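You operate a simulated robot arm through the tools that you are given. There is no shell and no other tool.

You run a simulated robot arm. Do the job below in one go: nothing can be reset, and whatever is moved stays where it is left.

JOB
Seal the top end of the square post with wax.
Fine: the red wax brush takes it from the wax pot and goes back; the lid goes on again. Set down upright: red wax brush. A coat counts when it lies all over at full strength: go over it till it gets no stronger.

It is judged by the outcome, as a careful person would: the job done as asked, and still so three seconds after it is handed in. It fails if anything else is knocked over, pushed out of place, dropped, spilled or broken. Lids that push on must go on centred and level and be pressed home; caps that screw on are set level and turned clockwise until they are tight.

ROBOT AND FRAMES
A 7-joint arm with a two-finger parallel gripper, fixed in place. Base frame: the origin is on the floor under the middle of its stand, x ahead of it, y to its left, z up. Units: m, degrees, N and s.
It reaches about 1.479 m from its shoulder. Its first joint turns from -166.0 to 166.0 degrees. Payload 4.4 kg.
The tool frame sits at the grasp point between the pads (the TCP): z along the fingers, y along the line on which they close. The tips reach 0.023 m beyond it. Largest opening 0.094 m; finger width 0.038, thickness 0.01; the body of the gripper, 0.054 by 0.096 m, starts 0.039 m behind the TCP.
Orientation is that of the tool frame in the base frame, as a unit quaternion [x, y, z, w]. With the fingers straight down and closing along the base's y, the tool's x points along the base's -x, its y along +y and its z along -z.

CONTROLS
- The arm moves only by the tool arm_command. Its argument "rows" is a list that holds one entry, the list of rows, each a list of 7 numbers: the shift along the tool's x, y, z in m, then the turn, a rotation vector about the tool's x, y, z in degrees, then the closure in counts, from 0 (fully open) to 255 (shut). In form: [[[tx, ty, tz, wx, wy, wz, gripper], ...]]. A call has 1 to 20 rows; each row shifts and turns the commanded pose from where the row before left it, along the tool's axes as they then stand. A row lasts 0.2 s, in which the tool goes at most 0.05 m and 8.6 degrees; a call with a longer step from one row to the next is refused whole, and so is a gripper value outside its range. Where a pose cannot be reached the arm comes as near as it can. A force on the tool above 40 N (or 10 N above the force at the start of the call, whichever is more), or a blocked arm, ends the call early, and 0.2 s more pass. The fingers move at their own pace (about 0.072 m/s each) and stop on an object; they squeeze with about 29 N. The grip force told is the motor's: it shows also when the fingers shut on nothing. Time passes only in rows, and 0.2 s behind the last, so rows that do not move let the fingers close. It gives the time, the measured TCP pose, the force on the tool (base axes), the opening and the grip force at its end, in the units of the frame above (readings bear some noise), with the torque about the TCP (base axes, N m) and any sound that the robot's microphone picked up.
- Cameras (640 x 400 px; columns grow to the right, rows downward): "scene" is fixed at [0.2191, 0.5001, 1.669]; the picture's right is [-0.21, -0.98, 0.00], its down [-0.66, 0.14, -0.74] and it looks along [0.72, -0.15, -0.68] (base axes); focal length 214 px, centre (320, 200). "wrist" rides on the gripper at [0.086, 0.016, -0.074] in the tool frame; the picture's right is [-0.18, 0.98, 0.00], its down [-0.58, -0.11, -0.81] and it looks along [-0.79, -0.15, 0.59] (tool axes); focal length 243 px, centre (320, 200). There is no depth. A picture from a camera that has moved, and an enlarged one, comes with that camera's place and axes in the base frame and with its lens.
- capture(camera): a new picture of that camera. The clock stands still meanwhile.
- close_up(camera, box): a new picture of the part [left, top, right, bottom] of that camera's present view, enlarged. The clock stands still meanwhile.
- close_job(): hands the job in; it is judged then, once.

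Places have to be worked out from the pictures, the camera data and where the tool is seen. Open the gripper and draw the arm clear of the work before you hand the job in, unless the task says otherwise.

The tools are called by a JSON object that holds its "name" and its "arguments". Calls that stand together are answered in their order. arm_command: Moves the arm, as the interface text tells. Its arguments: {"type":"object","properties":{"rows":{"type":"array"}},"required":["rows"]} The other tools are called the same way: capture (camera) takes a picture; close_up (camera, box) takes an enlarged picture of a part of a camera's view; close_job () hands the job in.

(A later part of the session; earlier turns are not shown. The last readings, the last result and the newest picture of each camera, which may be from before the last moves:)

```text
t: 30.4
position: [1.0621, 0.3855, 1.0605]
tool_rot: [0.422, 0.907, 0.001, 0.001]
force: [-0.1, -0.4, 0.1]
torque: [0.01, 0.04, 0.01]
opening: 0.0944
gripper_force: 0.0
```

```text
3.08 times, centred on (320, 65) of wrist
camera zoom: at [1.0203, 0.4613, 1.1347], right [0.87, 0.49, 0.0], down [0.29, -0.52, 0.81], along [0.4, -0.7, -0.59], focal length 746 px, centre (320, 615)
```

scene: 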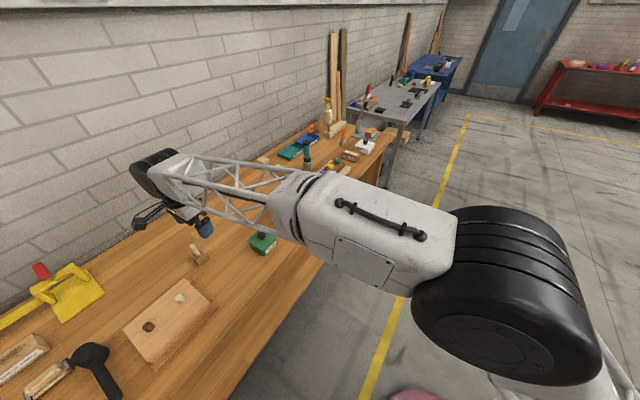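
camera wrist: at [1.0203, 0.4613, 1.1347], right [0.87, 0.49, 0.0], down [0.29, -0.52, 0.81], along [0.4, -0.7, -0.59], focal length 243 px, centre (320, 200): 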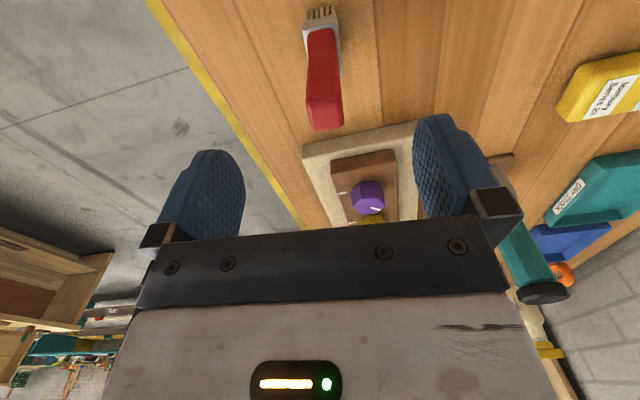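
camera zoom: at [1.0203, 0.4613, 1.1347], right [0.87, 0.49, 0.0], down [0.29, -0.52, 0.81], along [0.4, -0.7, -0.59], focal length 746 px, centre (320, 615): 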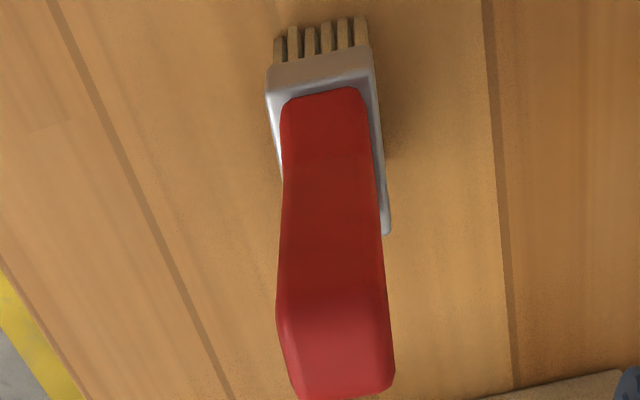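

The brush's narrow axis measures about 39.5° against the tool's 40.1°, and the handle sits about 3.5 mm to the +y side of the TCP. I'll shift, lower to z≈1.00, and check that the fingers straddle it.

{"name": "arm_command", "arguments": {"rows": [[[-0.001, 0.0035, 0, 0, 0, 0, 0], [0, 0, 0.02, 0, 0, 0, 0], [0, 0, 0.02, 0, 0, 0, 0], [0, 0, 0.02, 0, 0, 0, 0], [0, 0, 0, 0, 0, 0, 0]]]}}

{"name": "capture", "arguments": {"camera": "wrist"}}

{"name": "close_up", "arguments": {"camera": "wrist", "box": [240, 0, 420, 220]}}

{"name": "close_up", "arguments": {"camera": "scene", "box": [280, 160, 350, 210]}}

```text
t: 31.6
position: [1.071, 0.3868, 0.9985]
tool_rot: [0.423, 0.906, 0.001, 0.0]
force: [0.8, 0.1, -0.5]
torque: [0.01, -0.03, 0.0]
opening: 0.0941
gripper_force: 0.0
```

```text
taken
camera wrist: at [1.0277, 0.4626, 1.073], right [0.87, 0.49, 0.0], down [0.29, -0.52, 0.81], along [0.4, -0.7, -0.59], focal length 243 px, centre (320, 200)
```

wrist: 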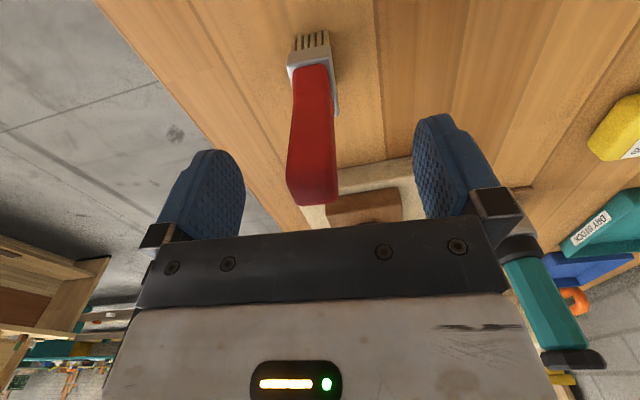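

```text
1.82 times, centred on (330, 110) of wrist
camera zoom: at [1.0277, 0.4626, 1.073], right [0.87, 0.49, 0.0], down [0.29, -0.52, 0.81], along [0.4, -0.7, -0.59], focal length 441 px, centre (302, 364)
```

zoom: 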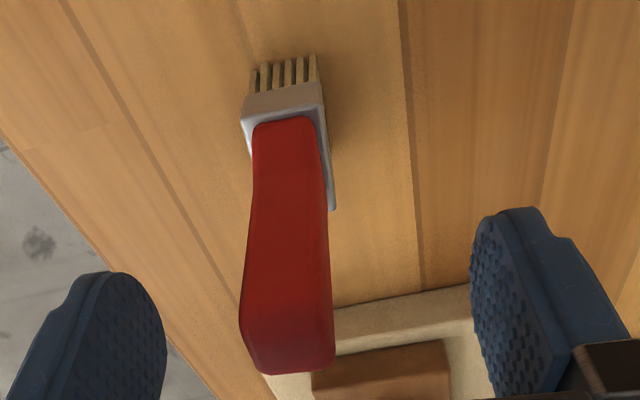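

```text
8.00 times, centred on (315, 185) of scene
camera zoom: at [0.2191, 0.5001, 1.669], right [-0.21, -0.98, 0.0], down [-0.66, 0.14, -0.74], along [0.72, -0.15, -0.68], focal length 1716 px, centre (360, 320)
```

zoom: 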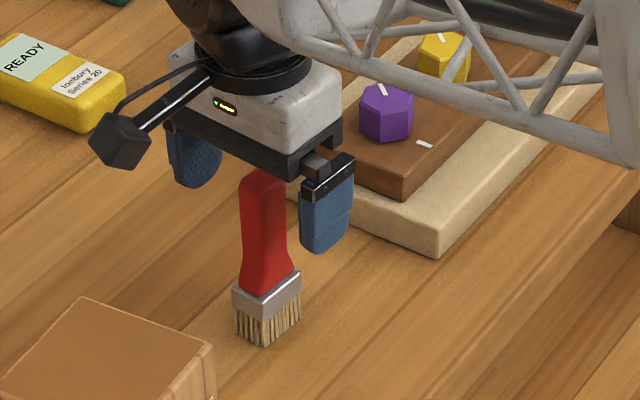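

The reading settled about 4 mm further than intended, so the handle now sits about 3.5 mm to the −y side. I'll shift back, lower to z≈0.98 (palm stays clear of the handle top at ≈1.004), and check centring again.

{"name": "arm_command", "arguments": {"rows": [[[0, -0.0035, 0, 0, 0, 0, 0], [0, 0, 0.009, 0, 0, 0, 0], [0, 0, 0.009, 0, 0, 0, 0], [0, 0, 0, 0, 0, 0, 0], [0, 0, 0, 0, 0, 0, 0]]]}}

{"name": "close_up", "arguments": {"camera": "wrist", "box": [150, 0, 510, 225]}}

{"name": "close_up", "arguments": {"camera": "scene", "box": [290, 165, 340, 205]}}

```text
t: 32.8
position: [1.0662, 0.3834, 0.9821]
tool_rot: [0.423, 0.906, 0.001, 0.001]
force: [-0.6, 0.5, -0.5]
torque: [0.01, -0.01, 0.02]
opening: 0.0942
gripper_force: 0.0
```

```text
1.78 times, centred on (330, 112) of wrist
camera zoom: at [1.0233, 0.4596, 1.0554], right [0.87, 0.49, 0.0], down [0.29, -0.52, 0.81], along [0.4, -0.7, -0.59], focal length 431 px, centre (302, 356)
```

zoom: 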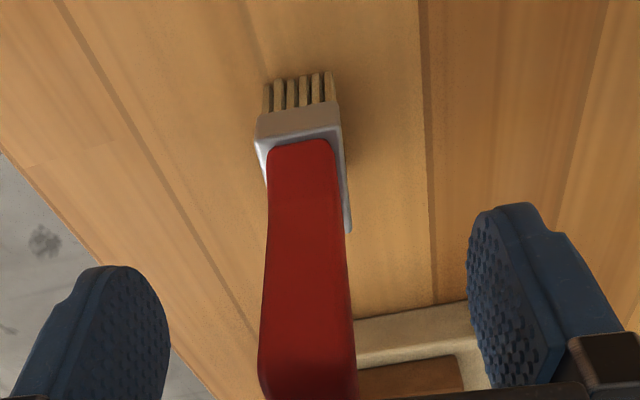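

```text
10.00 times, centred on (315, 185) of scene
camera zoom: at [0.2191, 0.5001, 1.669], right [-0.21, -0.98, 0.0], down [-0.66, 0.14, -0.74], along [0.72, -0.15, -0.68], focal length 2145 px, centre (370, 350)
```

zoom: 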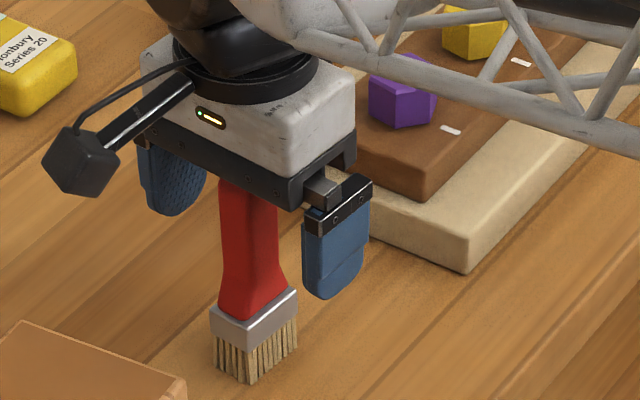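

The handle is centred between the fingers to about 1 mm and the palm is clear. I'll close the gripper on it.

{"name": "arm_command", "arguments": {"rows": [[[0, 0, 0, 0, 0, 0, 130], [0, 0, 0, 0, 0, 0, 160], [0, 0, 0, 0, 0, 0, 190], [0, 0, 0, 0, 0, 0, 220], [0, 0, 0, 0, 0, 0, 255], [0, 0, 0, 0, 0, 0, 255], [0, 0, 0, 0, 0, 0, 255]]]}}

{"name": "close_up", "arguments": {"camera": "wrist", "box": [150, 0, 510, 225]}}

{"name": "close_up", "arguments": {"camera": "scene", "box": [290, 165, 340, 205]}}

```text
t: 34.4
position: [1.0652, 0.3835, 0.9814]
tool_rot: [0.423, 0.906, 0.001, 0.001]
force: [0.4, -0.2, 0.1]
torque: [0.02, -0.03, 0.03]
opening: 0.0217
gripper_force: 29.0
```

```text
1.78 times, centred on (330, 112) of wrist
camera zoom: at [1.0233, 0.4596, 1.0555], right [0.87, 0.49, 0.0], down [0.29, -0.52, 0.81], along [0.4, -0.7, -0.59], focal length 431 px, centre (302, 356)
```

zoom: 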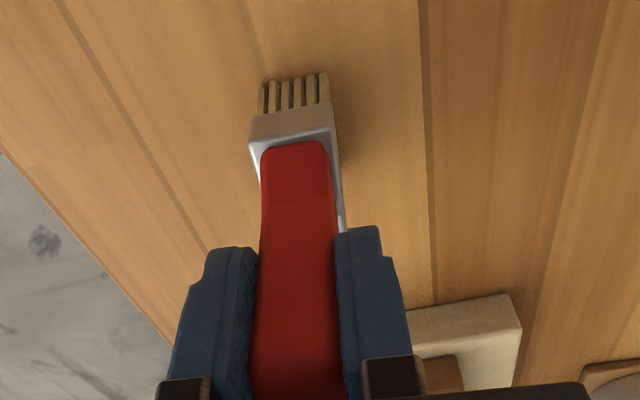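

```text
10.00 times, centred on (315, 185) of scene
camera zoom: at [0.2191, 0.5001, 1.669], right [-0.21, -0.98, 0.0], down [-0.66, 0.14, -0.74], along [0.72, -0.15, -0.68], focal length 2145 px, centre (370, 350)
```

zoom: 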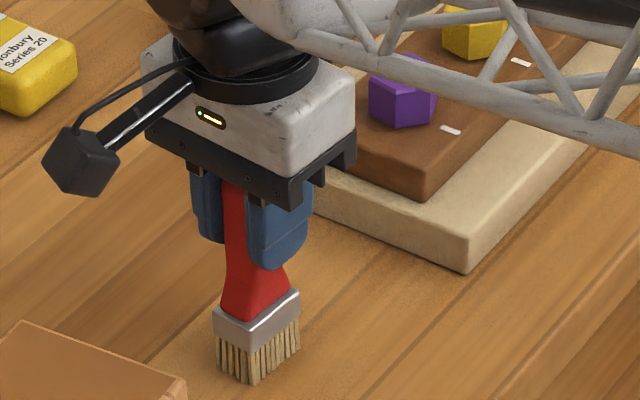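

The brush is held (opening 21.7 mm, 29 N) and still upright; the home pose is TCP (1.0657, 0.3835, 0.9817) at yaw 50°. I'll lift it straight up 0.14 m.

{"name": "arm_command", "arguments": {"rows": [[[0, 0, -0.005, 0, 0, 0, 255], [0, 0, -0.015, 0, 0, 0, 255], [0, 0, -0.03, 0, 0, 0, 255], [0, 0, -0.03, 0, 0, 0, 255], [0, 0, -0.03, 0, 0, 0, 255], [0, 0, -0.03, 0, 0, 0, 255], [0, 0, 0, 0, 0, 0, 255]]]}}

{"name": "capture", "arguments": {"camera": "wrist"}}

{"name": "close_up", "arguments": {"camera": "scene", "box": [270, 135, 350, 215]}}

```text
t: 36.0
position: [1.0623, 0.3832, 1.1232]
tool_rot: [0.424, 0.906, 0.002, 0.0]
force: [-0.1, 0.3, -1.6]
torque: [0.02, -0.02, -0.02]
opening: 0.0217
gripper_force: 29.0
```

```text
taken
camera wrist: at [1.0204, 0.4585, 1.1973], right [0.87, 0.49, 0.0], down [0.29, -0.52, 0.81], along [0.4, -0.7, -0.59], focal length 243 px, centre (320, 200)
```

wrist: 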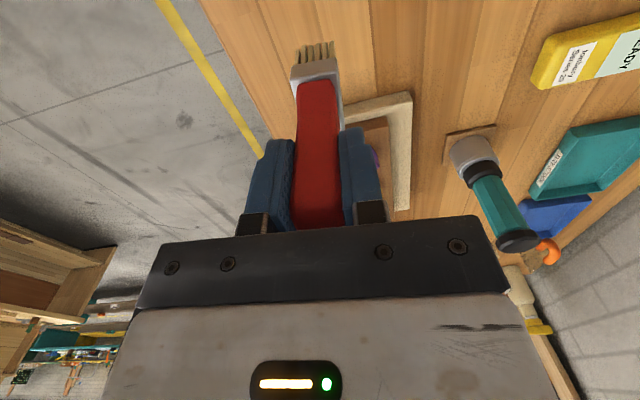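

```text
5.00 times, centred on (310, 175) of scene
camera zoom: at [0.2191, 0.5001, 1.669], right [-0.21, -0.98, 0.0], down [-0.66, 0.14, -0.74], along [0.72, -0.15, -0.68], focal length 1072 px, centre (370, 325)
```

zoom: 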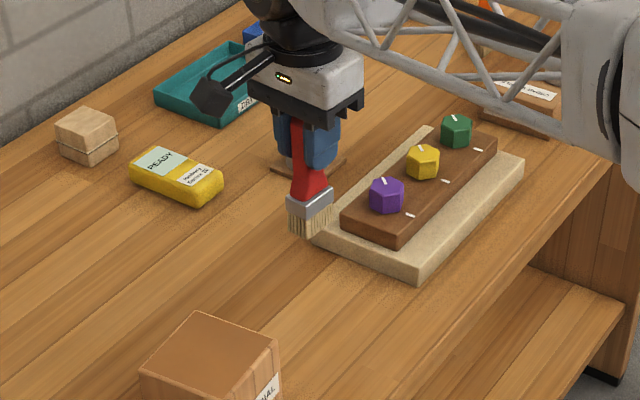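

The brush hangs straight with its bristle tips about 0.102 m below the TCP, which puts the bench at z≈0.880 and the post top near 0.98. I'll carry it over the post (40 mm clear) to above the pot.

{"name": "arm_command", "arguments": {"rows": [[[0.0346, -0.0035, 0, 0, 0, 0, 255], [0.0432, -0.0043, 0, 0, 0, 0, 255], [0.0432, -0.0043, 0, 0, 0, 0, 255], [0.0432, -0.0043, 0, 0, 0, 0, 255], [0.0432, -0.0043, 0, 0, 0, 0, 255], [0.0432, -0.0043, 0, 0, 0, 0, 255], [0.0432, -0.0043, 0, 0, 0, 0, 255], [0.0346, -0.0035, 0, 0, 0, 0, 255], [0.0172, -0.0018, 0, 0, 0, 0, 255], [0, 0, 0, 0, 0, 0, 255]]]}}

{"name": "capture", "arguments": {"camera": "wrist"}}

{"name": "close_up", "arguments": {"camera": "scene", "box": [225, 185, 305, 265]}}

```text
t: 38.2
position: [0.8157, 0.6291, 1.1225]
tool_rot: [0.422, 0.907, 0.002, 0.001]
force: [-0.2, -0.1, -1.0]
torque: [-0.01, 0.01, -0.03]
opening: 0.0218
gripper_force: 29.0
```

```text
taken
camera wrist: at [0.7735, 0.7043, 1.1967], right [0.87, 0.49, 0.0], down [0.29, -0.52, 0.81], along [0.4, -0.7, -0.59], focal length 243 px, centre (320, 200)
```

wrist: 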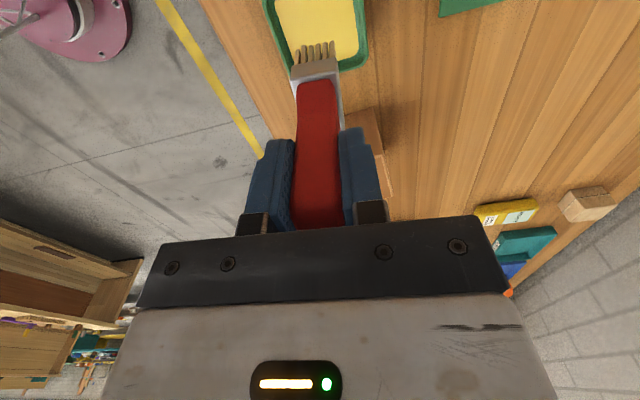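

```text
5.00 times, centred on (265, 225) of scene
camera zoom: at [0.2191, 0.5001, 1.669], right [-0.21, -0.98, 0.0], down [-0.66, 0.14, -0.74], along [0.72, -0.15, -0.68], focal length 1072 px, centre (595, 75)
```

zoom: 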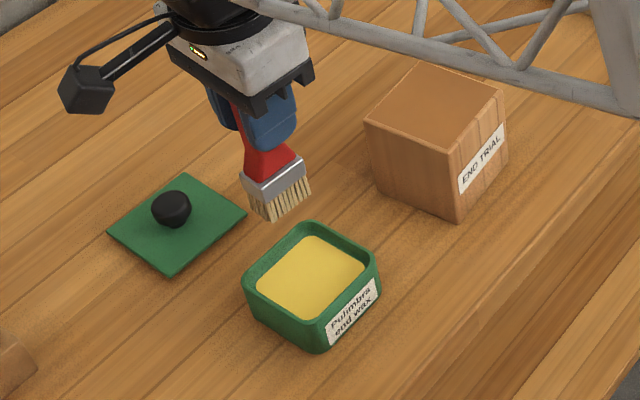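

I'll lower until the bristles are about 25 mm above the rim and compare against the opening from both cameras.

{"name": "arm_command", "arguments": {"rows": [[[0, 0, 0.02, 0, 0, 0, 255], [0, 0, 0.025, 0, 0, 0, 255], [0, 0, 0.02, 0, 0, 0, 255], [0, 0, 0, 0, 0, 0, 255]]]}}

{"name": "close_up", "arguments": {"camera": "wrist", "box": [220, 0, 400, 110]}}

{"name": "close_up", "arguments": {"camera": "scene", "box": [240, 215, 300, 260]}}

```text
t: 39.2
position: [0.8177, 0.6268, 1.057]
tool_rot: [0.423, 0.906, 0.002, 0.001]
force: [0.3, 0.0, -0.3]
torque: [0.0, 0.0, -0.02]
opening: 0.0216
gripper_force: 28.9
```

```text
3.56 times, centred on (310, 55) of wrist
camera zoom: at [0.7749, 0.7021, 1.1312], right [0.87, 0.49, 0.0], down [0.29, -0.52, 0.81], along [0.4, -0.7, -0.59], focal length 863 px, centre (356, 716)
```

zoom: 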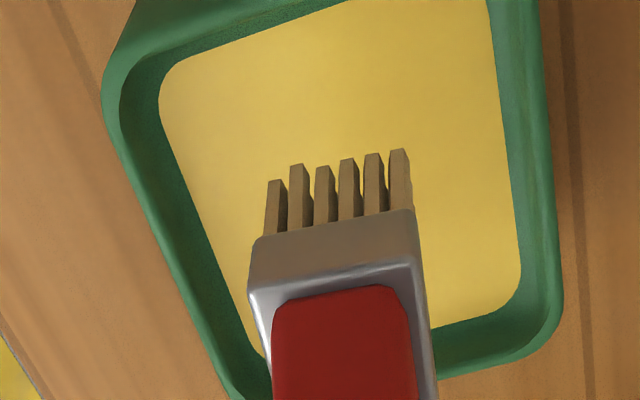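

```text
8.89 times, centred on (270, 238) of scene
camera zoom: at [0.2191, 0.5001, 1.669], right [-0.21, -0.98, 0.0], down [-0.66, 0.14, -0.74], along [0.72, -0.15, -0.68], focal length 1906 px, centre (764, -133)
```

zoom: 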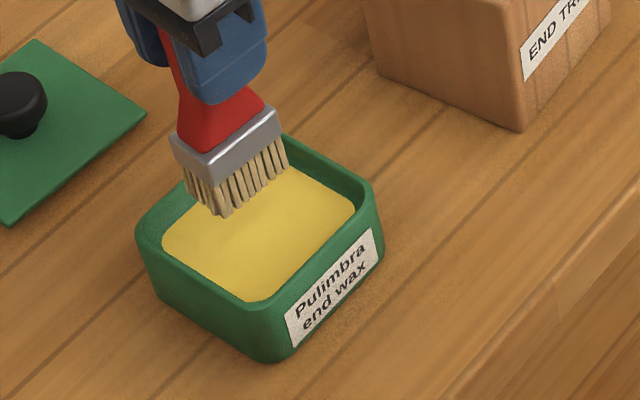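

The brush is centred over the wax to within 2 mm (wax area about 70 mm square). I'll lower it slowly toward the wax.

{"name": "arm_command", "arguments": {"rows": [[[0, 0, 0.015, 0, 0, 0, 255], [0, 0, 0.01, 0, 0, 0, 255], [0, 0, 0.005, 0, 0, 0, 255], [0, 0, 0.005, 0, 0, 0, 255], [0, 0, 0, 0, 0, 0, 255]]]}}

{"name": "close_up", "arguments": {"camera": "wrist", "box": [220, 0, 400, 110]}}

{"name": "close_up", "arguments": {"camera": "scene", "box": [240, 215, 300, 260]}}

```text
t: 40.4
position: [0.8179, 0.6263, 1.0227]
tool_rot: [0.422, 0.906, 0.002, 0.001]
force: [0.5, 0.6, -0.2]
torque: [0.02, -0.01, 0.01]
opening: 0.0215
gripper_force: 29.1
```

```text
3.56 times, centred on (310, 55) of wrist
camera zoom: at [0.7747, 0.7018, 1.0969], right [0.87, 0.49, 0.0], down [0.29, -0.52, 0.81], along [0.4, -0.7, -0.59], focal length 863 px, centre (356, 716)
```

zoom: 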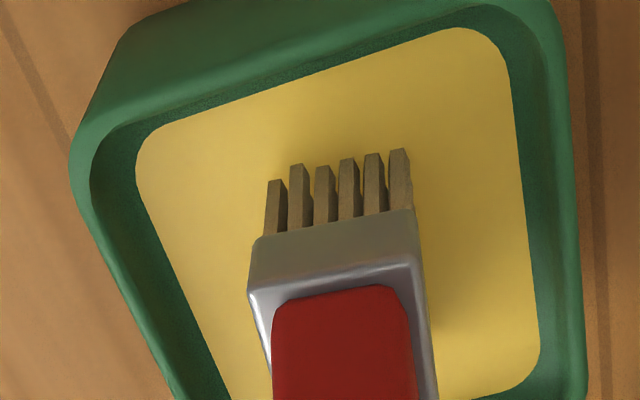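

```text
8.89 times, centred on (270, 238) of scene
camera zoom: at [0.2191, 0.5001, 1.669], right [-0.21, -0.98, 0.0], down [-0.66, 0.14, -0.74], along [0.72, -0.15, -0.68], focal length 1906 px, centre (764, -133)
```

zoom: 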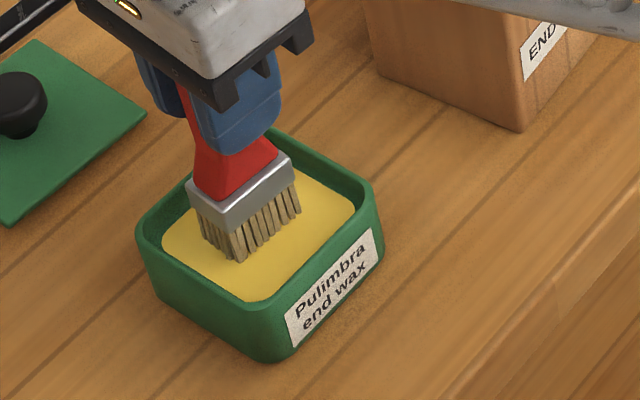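

The bristle tips look almost at the wax surface, with no contact force. I'll go 8 mm further in small rows.

{"name": "arm_command", "arguments": {"rows": [[[0, 0, 0.003, 0, 0, 0, 255], [0, 0, 0.003, 0, 0, 0, 255], [0, 0, 0.002, 0, 0, 0, 255], [0, 0, 0, 0, 0, 0, 255]]]}}

{"name": "close_up", "arguments": {"camera": "wrist", "box": [220, 0, 400, 110]}}

{"name": "close_up", "arguments": {"camera": "scene", "box": [240, 215, 300, 260]}}

```text
t: 41.4
position: [0.8183, 0.6258, 1.0165]
tool_rot: [0.423, 0.906, 0.002, 0.001]
force: [1.8, 2.5, 25.2]
torque: [0.1, -0.02, 0.08]
opening: 0.0218
gripper_force: 29.3
```

```text
3.56 times, centred on (310, 55) of wrist
camera zoom: at [0.7752, 0.7015, 1.0905], right [0.87, 0.49, 0.01], down [0.29, -0.52, 0.81], along [0.4, -0.7, -0.59], focal length 863 px, centre (356, 716)
```

zoom: 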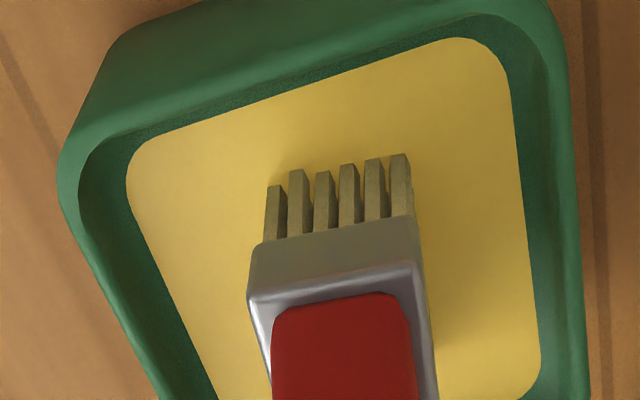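

```text
8.89 times, centred on (270, 238) of scene
camera zoom: at [0.2191, 0.5001, 1.669], right [-0.21, -0.98, 0.0], down [-0.66, 0.14, -0.74], along [0.72, -0.15, -0.68], focal length 1906 px, centre (764, -133)
```

zoom: 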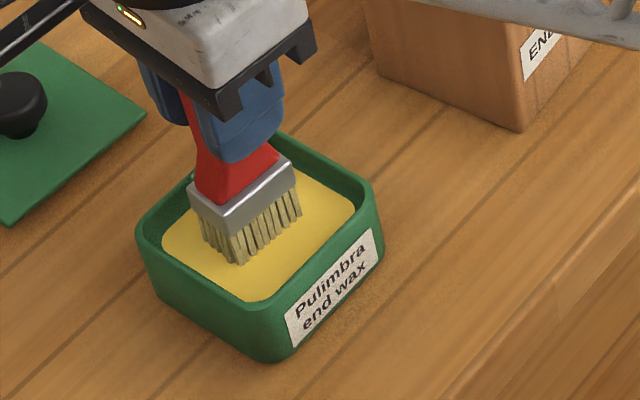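

Contact at 25 N: the wax is a firm surface at TCP z≈1.017, and the bristles are darkening as they take it. I'll ease to about 7 N, make a small swirl to load, and look.

{"name": "arm_command", "arguments": {"rows": [[[0, 0, -0.002, 0, 0, 0, 255], [0, 0.006, 0, 0, 0, 0, 255], [0, -0.006, 0, 0, 0, 0, 255], [0, -0.006, 0, 0, 0, 0, 255], [0, 0.006, 0, 0, 0, 0, 255], [0.006, 0, 0, 0, 0, 0, 255], [-0.006, 0, 0, 0, 0, 0, 255], [0, 0, 0, 0, 0, 0, 255]]]}}

{"name": "close_up", "arguments": {"camera": "wrist", "box": [220, 0, 400, 110]}}

{"name": "close_up", "arguments": {"camera": "scene", "box": [240, 215, 300, 260]}}

```text
t: 43.2
position: [0.8177, 0.6254, 1.0153]
tool_rot: [0.422, 0.906, 0.002, 0.0]
force: [-4.9, 4.8, 18.5]
torque: [0.38, 0.48, -0.03]
opening: 0.0217
gripper_force: 28.9
```

```text
3.56 times, centred on (310, 55) of wrist
camera zoom: at [0.7751, 0.7022, 1.0899], right [0.87, 0.49, 0.0], down [0.29, -0.52, 0.81], along [0.4, -0.7, -0.59], focal length 863 px, centre (356, 716)
```

zoom: 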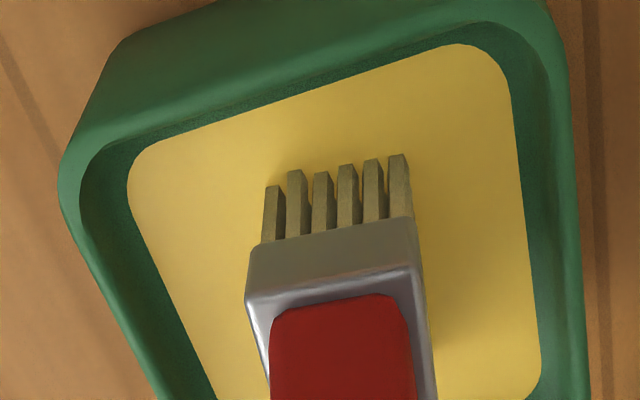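

```text
8.89 times, centred on (270, 238) of scene
camera zoom: at [0.2191, 0.5001, 1.669], right [-0.21, -0.98, 0.0], down [-0.66, 0.14, -0.74], along [0.72, -0.15, -0.68], focal length 1906 px, centre (764, -133)
```

zoom: 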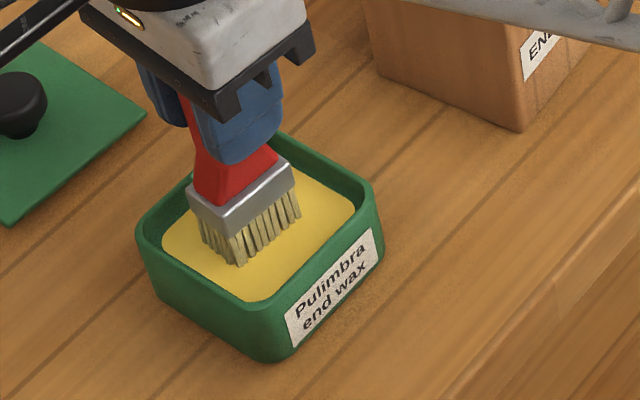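

The bristles have turned olive, so they've taken wax, and the pot hasn't moved. I'll lift straight up, carry the brush to above the post centre at about (0.946, 0.500), and turn −11° so it squares with the post (edges at about −39.5°/50.5°).

{"name": "arm_command", "arguments": {"rows": [[[0, 0, -0.005, 0, 0, 0, 255], [0, 0, -0.015, 0, 0, 0, 255], [0, 0, -0.02, 0, 0, 0, 255], [0, 0, -0.03, 0, 0, 0, 255], [0, 0, -0.03, 0, 0, 0, 255], [0, 0, 0, 0, 0, 0, 255], [-0.0298, 0.0029, 0, 0, 0, 0, 255], [-0.0298, 0.0029, 0, 0, 0, 0, 255], [-0.0298, 0.0029, 0, 0, 0, 0, 255], [-0.0298, 0.0029, 0, 0, 0, 0, 255], [-0.0298, 0.0028, 0, 0, 0, 0, 255], [-0.0299, 0.0028, 0, 0, 0, 0, 255], [0, 0, 0, 0, 0, -5.5, 255], [0, 0, 0, 0, 0, -5.5, 255], [0, 0, 0, 0, 0, 0, 255], [0, 0, 0, 0, 0, 0, 255]]]}}

{"name": "capture", "arguments": {"camera": "wrist"}}

{"name": "close_up", "arguments": {"camera": "wrist", "box": [200, 0, 420, 130]}}

{"name": "close_up", "arguments": {"camera": "scene", "box": [240, 175, 320, 260]}}

```text
t: 46.6
position: [0.9456, 0.4995, 1.1148]
tool_rot: [0.334, 0.943, 0.002, 0.001]
force: [-0.7, 0.4, -1.4]
torque: [0.02, -0.01, -0.02]
opening: 0.0216
gripper_force: 28.9
```

```text
taken
camera wrist: at [0.8885, 0.5654, 1.1898], right [0.76, 0.65, 0.0], down [0.38, -0.45, 0.81], along [0.52, -0.61, -0.59], focal length 243 px, centre (320, 200)
```

wrist: 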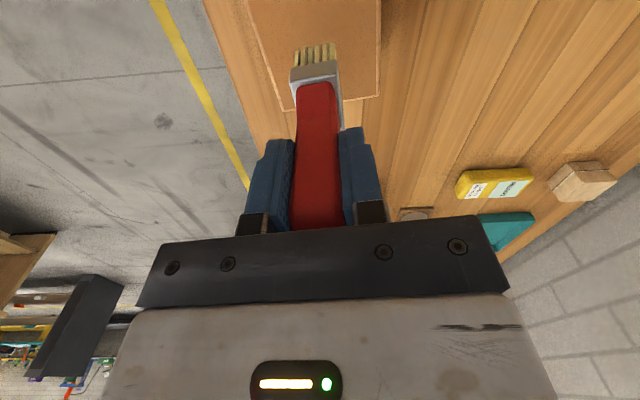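

```text
2.91 times, centred on (310, 65) of wrist
camera zoom: at [0.8885, 0.5654, 1.1898], right [0.76, 0.65, 0.0], down [0.38, -0.45, 0.81], along [0.52, -0.61, -0.59], focal length 706 px, centre (349, 593)
```

zoom: 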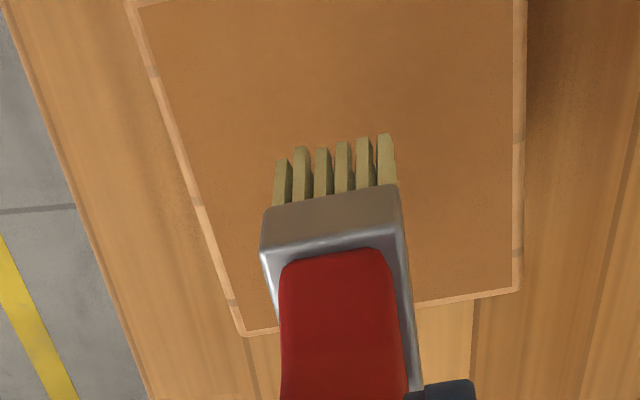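

```text
4.71 times, centred on (280, 218) of scene
camera zoom: at [0.2191, 0.5001, 1.669], right [-0.21, -0.98, 0.0], down [-0.66, 0.14, -0.74], along [0.72, -0.15, -0.68], focal length 1009 px, centre (508, 118)
```

zoom: 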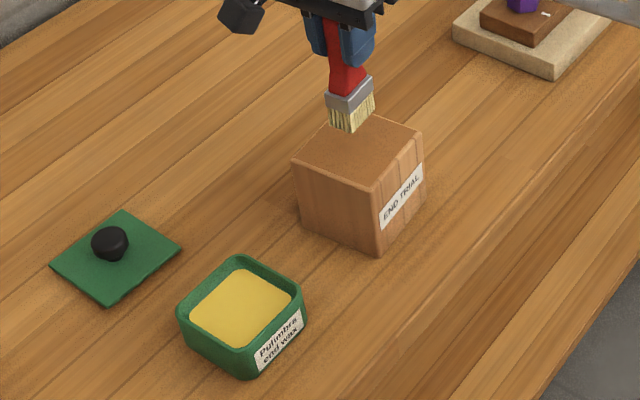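

The tool is over the post centre to about 1 mm and squared to within 1.5°. I'll lower until the bristles are just above the face, then feel for contact.

{"name": "arm_command", "arguments": {"rows": [[[0, 0.001, 0.01, 0, 0, 0, 255], [0, 0, 0.01, 0, 0, 0, 255], [0, 0, 0.006, 0, 0, 0, 255], [0, 0, 0.003, 0, 0, 0, 255], [0, 0, 0, 0, 0, 0, 255]]]}}

{"name": "arm_command", "arguments": {"rows": [[[0, 0, 0.001, 0, 0, 0, 255], [0, 0, 0.001, 0, 0, 0, 255], [0, 0, 0, 0, 0, 0, 255]]]}}

{"name": "close_up", "arguments": {"camera": "scene", "box": [265, 185, 320, 235]}}

```text
t: 47.8
position: [0.9457, 0.4995, 1.0863]
tool_rot: [0.334, 0.943, 0.001, 0.0]
force: [-0.2, 0.1, -0.3]
torque: [0.0, 0.02, 0.01]
opening: 0.022
gripper_force: 29.2
```

```text
t: 48.6
position: [0.9466, 0.4996, 1.0854]
tool_rot: [0.334, 0.943, 0.001, 0.0]
force: [0.1, 0.0, -1.6]
torque: [0.03, 0.03, 0.0]
opening: 0.0214
gripper_force: 29.0
```

```text
8.00 times, centred on (292, 210) of scene
camera zoom: at [0.2191, 0.5001, 1.669], right [-0.21, -0.98, 0.0], down [-0.66, 0.14, -0.74], along [0.72, -0.15, -0.68], focal length 1716 px, centre (540, 120)
```

zoom: 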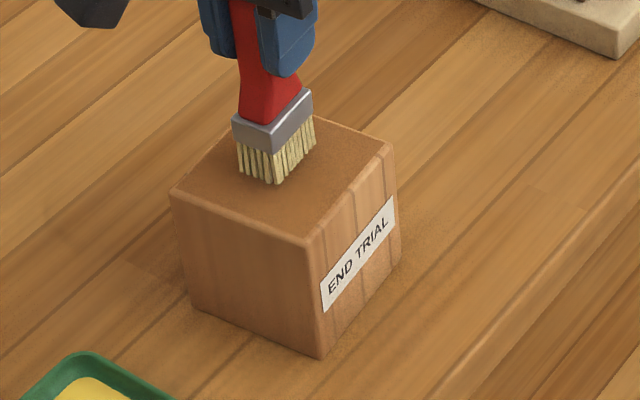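

No contact yet at about 103 mm above the brush's home height. I'll keep stepping down 1 mm at a time.

{"name": "arm_command", "arguments": {"rows": [[[0, 0, 0.001, 0, 0, 0, 255], [0, 0, 0.001, 0, 0, 0, 255], [0, 0, 0, 0, 0, 0, 255]]]}}

{"name": "arm_command", "arguments": {"rows": [[[0, 0, 0.001, 0, 0, 0, 255], [0, 0, 0, 0, 0, 0, 255]]]}}

{"name": "arm_command", "arguments": {"rows": [[[0, 0, 0.0005, 0, 0, 0, 255], [0, 0, 0, 0, 0, 0, 255]]]}}

```text
t: 49.4
position: [0.9442, 0.5005, 1.0824]
tool_rot: [0.334, 0.943, 0.001, 0.001]
force: [0.5, 0.2, -1.3]
torque: [0.02, 0.0, 0.02]
opening: 0.0216
gripper_force: 29.1
```

```text
t: 50.0
position: [0.9452, 0.5012, 1.0815]
tool_rot: [0.334, 0.943, 0.002, 0.001]
force: [-0.3, -0.1, -1.6]
torque: [0.02, 0.02, -0.02]
opening: 0.0217
gripper_force: 29.1
```

```text
t: 50.6
position: [0.9456, 0.499, 1.0811]
tool_rot: [0.334, 0.943, 0.002, 0.001]
force: [0.4, 1.4, -0.3]
torque: [0.02, -0.04, 0.02]
opening: 0.0218
gripper_force: 29.2
```

Still at or just before contact. I'll continue with 0.5–1 mm steps.

{"name": "arm_command", "arguments": {"rows": [[[0, 0, 0.0005, 0, 0, 0, 255], [0, 0, 0, 0, 0, 0, 255]]]}}

{"name": "arm_command", "arguments": {"rows": [[[0, 0, 0.0005, 0, 0, 0, 255], [0, 0, 0, 0, 0, 0, 255]]]}}

{"name": "arm_command", "arguments": {"rows": [[[0, 0, 0.0005, 0, 0, 0, 255], [0, 0, 0, 0, 0, 0, 255]]]}}

{"name": "close_up", "arguments": {"camera": "scene", "box": [265, 185, 320, 235]}}

```text
t: 51.2
position: [0.946, 0.4992, 1.0812]
tool_rot: [0.334, 0.943, 0.002, 0.001]
force: [0.3, -1.0, -1.1]
torque: [-0.02, 0.01, -0.01]
opening: 0.0216
gripper_force: 28.8
```

```text
t: 51.8
position: [0.9458, 0.5011, 1.0802]
tool_rot: [0.333, 0.943, 0.001, 0.001]
force: [-0.5, -0.4, -0.7]
torque: [0.02, -0.02, -0.02]
opening: 0.0217
gripper_force: 29.5
```

```text
t: 52.4
position: [0.9462, 0.5001, 1.0796]
tool_rot: [0.333, 0.943, 0.002, 0.0]
force: [0.9, -0.3, -1.7]
torque: [-0.05, 0.0, -0.03]
opening: 0.0219
gripper_force: 29.1
```

```text
8.00 times, centred on (292, 210) of scene
camera zoom: at [0.2191, 0.5001, 1.669], right [-0.21, -0.98, 0.0], down [-0.66, 0.14, -0.74], along [0.72, -0.15, -0.68], focal length 1716 px, centre (540, 120)
```

zoom: 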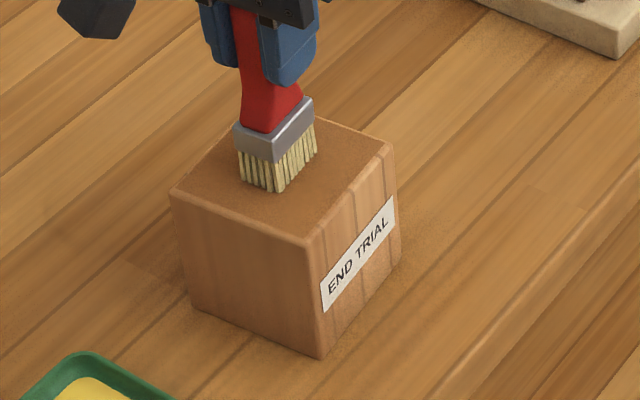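

The tips look nearly down, at about z≈0.978. I'll continue in 0.5 mm steps, reading the force each time.

{"name": "arm_command", "arguments": {"rows": [[[0, 0, 0.0005, 0, 0, 0, 255], [0, 0, 0.0005, 0, 0, 0, 255], [0, 0, 0, 0, 0, 0, 255]]]}}

{"name": "arm_command", "arguments": {"rows": [[[0, 0, 0.0005, 0, 0, 0, 255], [0, 0, 0.0005, 0, 0, 0, 255], [0, 0, 0, 0, 0, 0, 255]]]}}

{"name": "close_up", "arguments": {"camera": "wrist", "box": [230, 0, 410, 110]}}

```text
t: 53.2
position: [0.946, 0.4988, 1.0788]
tool_rot: [0.334, 0.943, 0.001, 0.001]
force: [0.5, -0.5, -0.2]
torque: [0.0, 0.03, -0.03]
opening: 0.0217
gripper_force: 29.2
```

```text
t: 54.0
position: [0.946, 0.4996, 1.0792]
tool_rot: [0.334, 0.943, 0.002, 0.001]
force: [-0.1, -0.4, -0.7]
torque: [0.0, 0.01, 0.01]
opening: 0.0216
gripper_force: 28.8
```

```text
3.56 times, centred on (320, 55) of wrist
camera zoom: at [0.8894, 0.566, 1.1523], right [0.76, 0.65, 0.0], down [0.38, -0.45, 0.81], along [0.52, -0.61, -0.59], focal length 863 px, centre (320, 716)
```

zoom: 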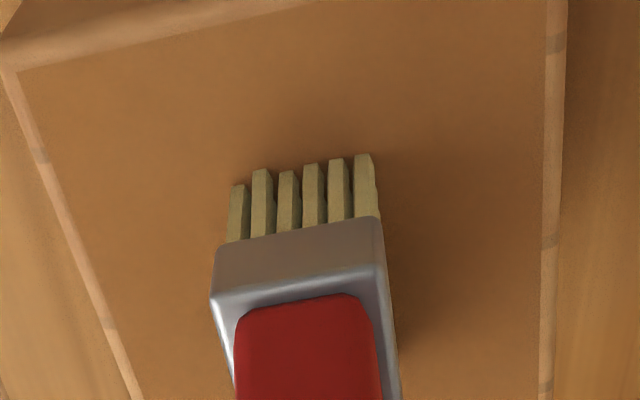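

The tips are just above the face by the shadow. I'll continue down 1 mm per call.

{"name": "arm_command", "arguments": {"rows": [[[0, 0, 0.0005, 0, 0, 0, 255], [0, 0, 0.0005, 0, 0, 0, 255], [0, 0, 0, 0, 0, 0, 255]]]}}

{"name": "arm_command", "arguments": {"rows": [[[0, 0, 0.0005, 0, 0, 0, 255], [0, 0, 0.0005, 0, 0, 0, 255], [0, 0, 0, 0, 0, 0, 255]]]}}

{"name": "arm_command", "arguments": {"rows": [[[0, 0, 0.0005, 0, 0, 0, 255], [0, 0, 0.0005, 0, 0, 0, 255], [0, 0, 0, 0, 0, 0, 255]]]}}

{"name": "close_up", "arguments": {"camera": "wrist", "box": [230, 0, 410, 110]}}

```text
t: 54.8
position: [0.9452, 0.4993, 1.0786]
tool_rot: [0.334, 0.943, 0.001, 0.001]
force: [-0.2, 0.0, 1.2]
torque: [-0.08, 0.02, 0.02]
opening: 0.0215
gripper_force: 28.9
```

```text
t: 55.6
position: [0.9458, 0.4995, 1.0778]
tool_rot: [0.333, 0.943, 0.003, 0.002]
force: [2.2, -4.0, 22.9]
torque: [-0.43, -0.05, -0.02]
opening: 0.0216
gripper_force: 28.8
```

```text
t: 56.4
position: [0.946, 0.5007, 1.0756]
tool_rot: [0.334, 0.943, 0.002, 0.003]
force: [1.4, 5.1, 25.2]
torque: [0.29, -0.06, -0.01]
opening: 0.0218
gripper_force: 28.8
```

```text
3.56 times, centred on (320, 55) of wrist
camera zoom: at [0.8894, 0.5671, 1.1496], right [0.76, 0.65, 0.0], down [0.38, -0.45, 0.81], along [0.52, -0.61, -0.59], focal length 863 px, centre (320, 716)
```

zoom: 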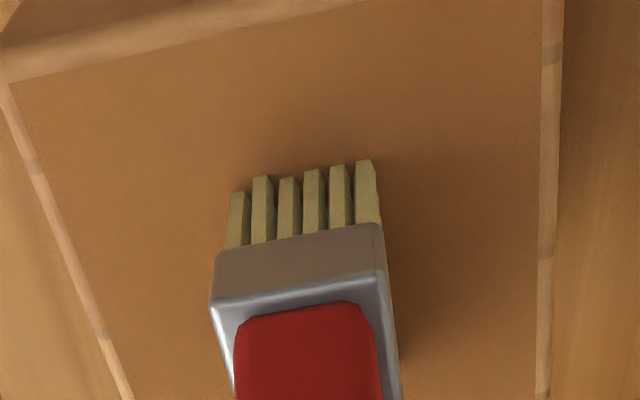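

Contact came at 22–25 N, stiff, with the brush slipping about 1 mm up in the grip. I'll ease up 0.8 mm to a light press and check the force before stroking.

{"name": "arm_command", "arguments": {"rows": [[[0, 0, -0.0008, 0, 0, 0, 255], [0, 0, 0, 0, 0, 0, 255]]]}}

{"name": "close_up", "arguments": {"camera": "scene", "box": [265, 185, 320, 235]}}

```text
t: 57.0
position: [0.945, 0.4994, 1.0752]
tool_rot: [0.334, 0.943, 0.002, 0.001]
force: [3.5, 5.5, 17.1]
torque: [0.3, -0.25, 0.04]
opening: 0.0216
gripper_force: 29.0
```

```text
8.00 times, centred on (292, 210) of scene
camera zoom: at [0.2191, 0.5001, 1.669], right [-0.21, -0.98, 0.0], down [-0.66, 0.14, -0.74], along [0.72, -0.15, -0.68], focal length 1716 px, centre (540, 120)
```

zoom: 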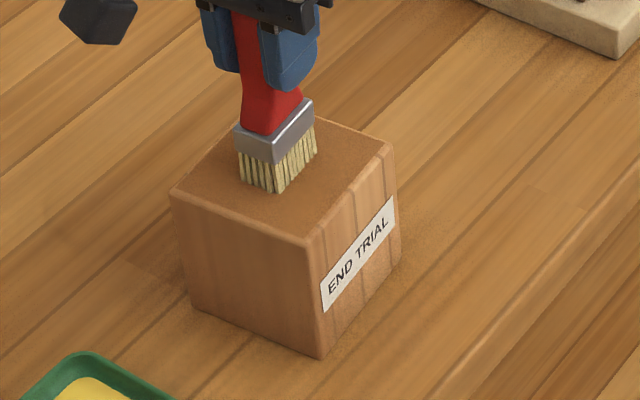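

17 N now, about 10 N per mm. I'll ease 0.9 mm more and make a short trial stroke along y, then check colour, force and that the post stays put.

{"name": "arm_command", "arguments": {"rows": [[[0, 0, -0.0009, 0, 0, 0, 255], [0, 0.006, 0, 0, 0, 0, 255], [0, 0.008, 0, 0, 0, 0, 255], [0, 0.008, 0, 0, 0, 0, 255], [0, 0, 0, 0, 0, 0, 255]]]}}

{"name": "close_up", "arguments": {"camera": "scene", "box": [265, 185, 320, 235]}}

{"name": "close_up", "arguments": {"camera": "wrist", "box": [230, 0, 410, 110]}}

```text
t: 58.2
position: [0.9597, 0.5168, 1.0756]
tool_rot: [0.334, 0.943, 0.002, 0.001]
force: [-1.2, -1.5, 4.0]
torque: [-0.25, 0.02, -0.02]
opening: 0.022
gripper_force: 28.9
```

```text
8.00 times, centred on (292, 210) of scene
camera zoom: at [0.2191, 0.5001, 1.669], right [-0.21, -0.98, 0.0], down [-0.66, 0.14, -0.74], along [0.72, -0.15, -0.68], focal length 1716 px, centre (540, 120)
```

zoom: 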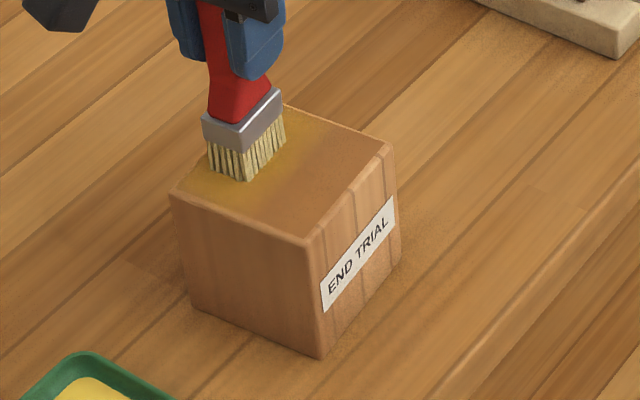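

```text
3.56 times, centred on (320, 55) of wrist
camera zoom: at [0.9024, 0.5837, 1.1496], right [0.76, 0.65, 0.0], down [0.38, -0.45, 0.81], along [0.52, -0.61, -0.59], focal length 863 px, centre (320, 716)
```

zoom: 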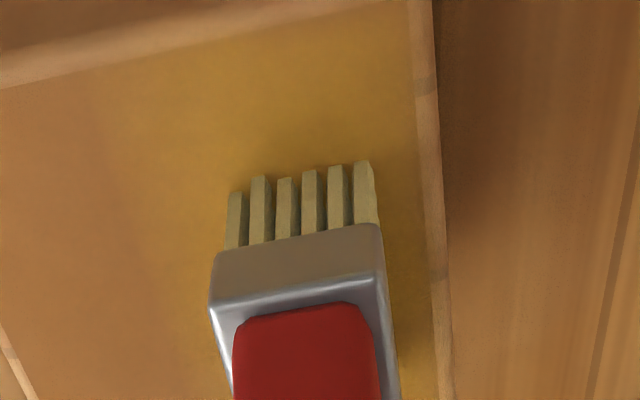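

The wax goes on yellow over a band somewhat wider than the bristles, at about 5 N, and the post hasn't moved. I'll continue the centre lane, going to +34 mm, across to −34 mm and back.

{"name": "arm_command", "arguments": {"rows": [[[0, 0.006, 0, 0, 0, 0, 255], [0, 0.006, 0, 0, 0, 0, 255], [0, -0.0085, 0, 0, 0, 0, 255], [0, -0.0085, 0, 0, 0, 0, 255], [0, -0.0085, 0, 0, 0, 0, 255], [0, -0.0085, 0, 0, 0, 0, 255], [0, -0.0085, 0, 0, 0, 0, 255], [0, -0.0085, 0, 0, 0, 0, 255], [0, -0.0085, 0, 0, 0, 0, 255], [0, -0.0085, 0, 0, 0, 0, 255], [0, 0, 0, 0, 0, 0, 255]]]}}

{"name": "close_up", "arguments": {"camera": "scene", "box": [265, 185, 320, 235]}}

{"name": "close_up", "arguments": {"camera": "wrist", "box": [200, 0, 460, 130]}}

```text
t: 60.6
position: [0.9236, 0.4749, 1.0768]
tool_rot: [0.334, 0.943, 0.002, 0.0]
force: [1.0, -1.2, -1.3]
torque: [0.02, -0.01, 0.0]
opening: 0.0217
gripper_force: 29.6
```

```text
8.00 times, centred on (292, 210) of scene
camera zoom: at [0.2191, 0.5001, 1.669], right [-0.21, -0.98, 0.0], down [-0.66, 0.14, -0.74], along [0.72, -0.15, -0.68], focal length 1716 px, centre (540, 120)
```

zoom: 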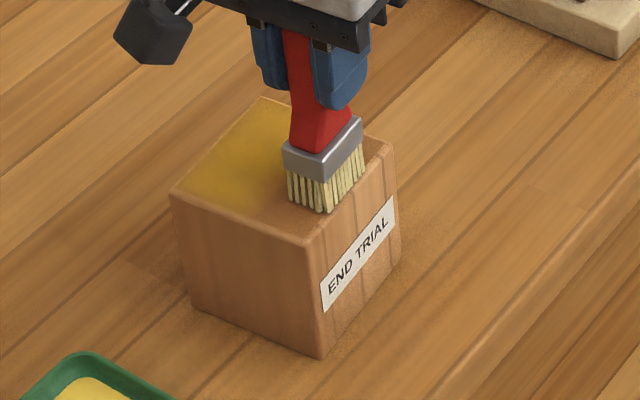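

```text
2.46 times, centred on (330, 65) of wrist
camera zoom: at [0.8674, 0.5417, 1.1511], right [0.76, 0.65, 0.0], down [0.38, -0.45, 0.81], along [0.52, -0.61, -0.59], focal length 597 px, centre (295, 532)
```

zoom: 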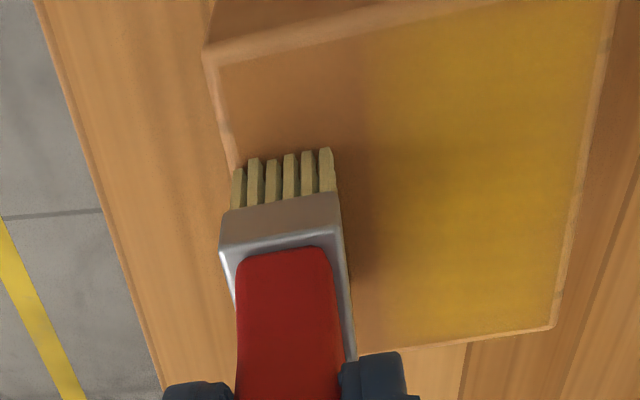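

The +y half is coated across its full width, but contact was lost on the −y side (force back to −1.3 N). I'll lower about 1 mm here in half-millimetre steps.

{"name": "arm_command", "arguments": {"rows": [[[0, 0, 0.0005, 0, 0, 0, 255], [0, 0, 0, 0, 0, 0, 255]]]}}

{"name": "arm_command", "arguments": {"rows": [[[0, 0, 0.0005, 0, 0, 0, 255], [0, 0, 0, 0, 0, 0, 255]]]}}

```text
t: 61.2
position: [0.9236, 0.4755, 1.0763]
tool_rot: [0.334, 0.943, 0.001, 0.001]
force: [-0.6, 0.7, -2.0]
torque: [0.02, 0.02, -0.01]
opening: 0.0217
gripper_force: 28.9
```

```text
t: 61.8
position: [0.9239, 0.4745, 1.0764]
tool_rot: [0.334, 0.942, 0.002, 0.001]
force: [0.0, 1.1, -0.3]
torque: [-0.02, 0.0, -0.02]
opening: 0.0216
gripper_force: 29.1
```

Still barely touching. I'll step down further.

{"name": "arm_command", "arguments": {"rows": [[[0, 0, 0.0005, 0, 0, 0, 255], [0, 0, 0, 0, 0, 0, 255]]]}}

{"name": "arm_command", "arguments": {"rows": [[[0, 0, 0.0005, 0, 0, 0, 255], [0, 0, 0, 0, 0, 0, 255]]]}}

```text
t: 62.4
position: [0.9243, 0.4744, 1.075]
tool_rot: [0.334, 0.942, 0.001, 0.001]
force: [-0.2, -0.7, 0.5]
torque: [0.0, 0.0, -0.02]
opening: 0.0218
gripper_force: 28.8
```

```text
t: 63.0
position: [0.9252, 0.4745, 1.076]
tool_rot: [0.334, 0.943, 0.001, 0.001]
force: [-0.6, -1.3, 6.4]
torque: [-0.21, 0.11, -0.02]
opening: 0.0218
gripper_force: 28.7
```

Contact here is 6.4 N, about 2 mm lower than at the centre, so the bristle face is slightly tilted. I'll stroke back toward the centre, rising gradually, and look.

{"name": "arm_command", "arguments": {"rows": [[[0, 0.006, -0.0002, 0, 0, 0, 255], [0, 0.006, -0.0003, 0, 0, 0, 255], [0, 0.006, -0.0004, 0, 0, 0, 255], [0, 0.006, -0.0004, 0, 0, 0, 255], [0, 0.006, -0.0003, 0, 0, 0, 255], [0, 0, 0, 0, 0, 0, 255]]]}}

{"name": "close_up", "arguments": {"camera": "scene", "box": [265, 185, 320, 235]}}

{"name": "close_up", "arguments": {"camera": "wrist", "box": [200, 0, 460, 130]}}

```text
t: 64.4
position: [0.9422, 0.4958, 1.0753]
tool_rot: [0.334, 0.943, 0.001, 0.002]
force: [-1.0, -5.0, 12.1]
torque: [-0.51, 0.07, -0.02]
opening: 0.0217
gripper_force: 29.3
```

```text
8.00 times, centred on (292, 210) of scene
camera zoom: at [0.2191, 0.5001, 1.669], right [-0.21, -0.98, 0.0], down [-0.66, 0.14, -0.74], along [0.72, -0.15, -0.68], focal length 1716 px, centre (540, 120)
```

zoom: 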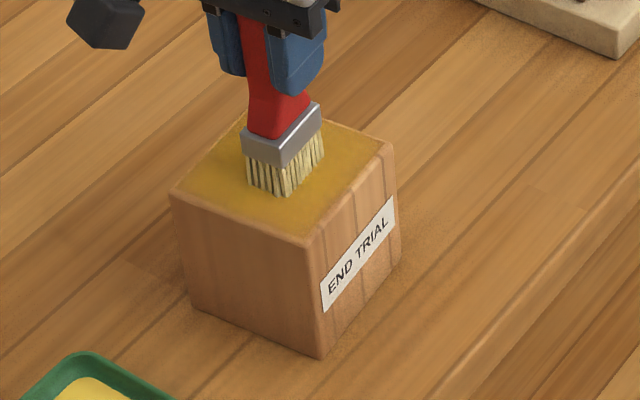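

```text
2.46 times, centred on (330, 65) of wrist
camera zoom: at [0.8853, 0.5633, 1.1494], right [0.76, 0.65, 0.0], down [0.38, -0.45, 0.81], along [0.52, -0.61, -0.59], focal length 597 px, centre (295, 532)
```

zoom: 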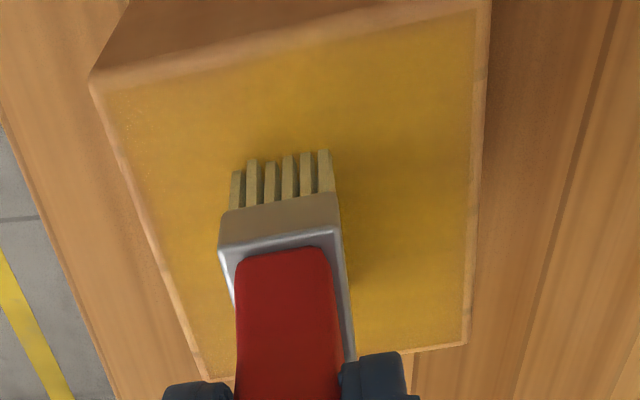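

The whole face now shows yellow. I'll go over it again with lanes offset to each side, keeping the light pressure profile.

{"name": "arm_command", "arguments": {"rows": [[[0, 0.008, -0.0005, 0, 0, 0, 255], [0, 0.01, 0, 0, 0, 0, 255], [0, 0.01, 0, 0, 0, 0, 255], [0, 0.009, 0, 0, 0, 0, 255], [0.008, 0, 0, 0, 0, 0, 255], [0.008, 0, 0, 0, 0, 0, 255], [0.008, 0, 0, 0, 0, 0, 255], [0, -0.0085, 0, 0, 0, 0, 255], [0, -0.0085, 0, 0, 0, 0, 255], [0, -0.0085, 0, 0, 0, 0, 255], [0, -0.0085, 0.0001, 0, 0, 0, 255], [0, -0.0085, 0.0004, 0, 0, 0, 255], [0, -0.0085, 0.0005, 0, 0, 0, 255], [0, -0.0085, 0.0005, 0, 0, 0, 255], [0, -0.0085, 0.0005, 0, 0, 0, 255], [0, 0, 0, 0, 0, 0, 255]]]}}

{"name": "close_up", "arguments": {"camera": "scene", "box": [265, 185, 320, 235]}}

{"name": "close_up", "arguments": {"camera": "wrist", "box": [200, 0, 460, 130]}}

```text
t: 67.8
position: [0.9051, 0.4876, 1.0748]
tool_rot: [0.334, 0.943, 0.003, 0.002]
force: [3.4, 2.5, 13.4]
torque: [0.05, -0.21, 0.02]
opening: 0.0218
gripper_force: 29.1
```

```text
8.00 times, centred on (292, 210) of scene
camera zoom: at [0.2191, 0.5001, 1.669], right [-0.21, -0.98, 0.0], down [-0.66, 0.14, -0.74], along [0.72, -0.15, -0.68], focal length 1716 px, centre (540, 120)
```

zoom: 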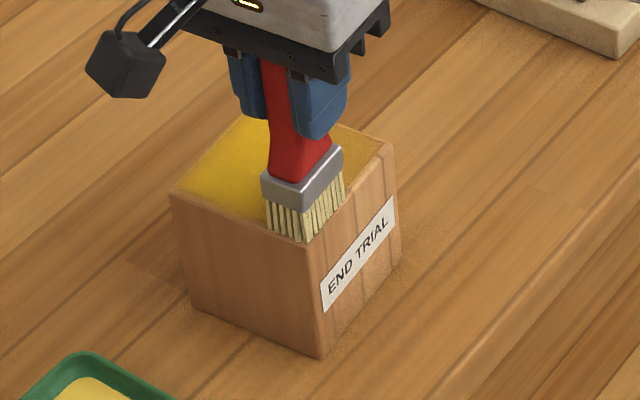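

```text
2.46 times, centred on (330, 65) of wrist
camera zoom: at [0.8482, 0.5552, 1.1494], right [0.76, 0.65, 0.01], down [0.38, -0.45, 0.81], along [0.53, -0.61, -0.59], focal length 597 px, centre (295, 532)
```

zoom: 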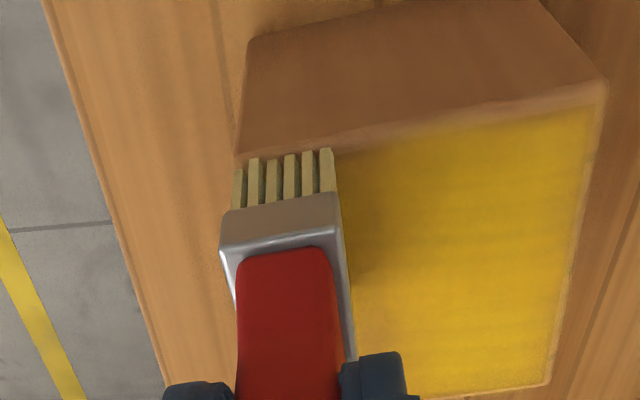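

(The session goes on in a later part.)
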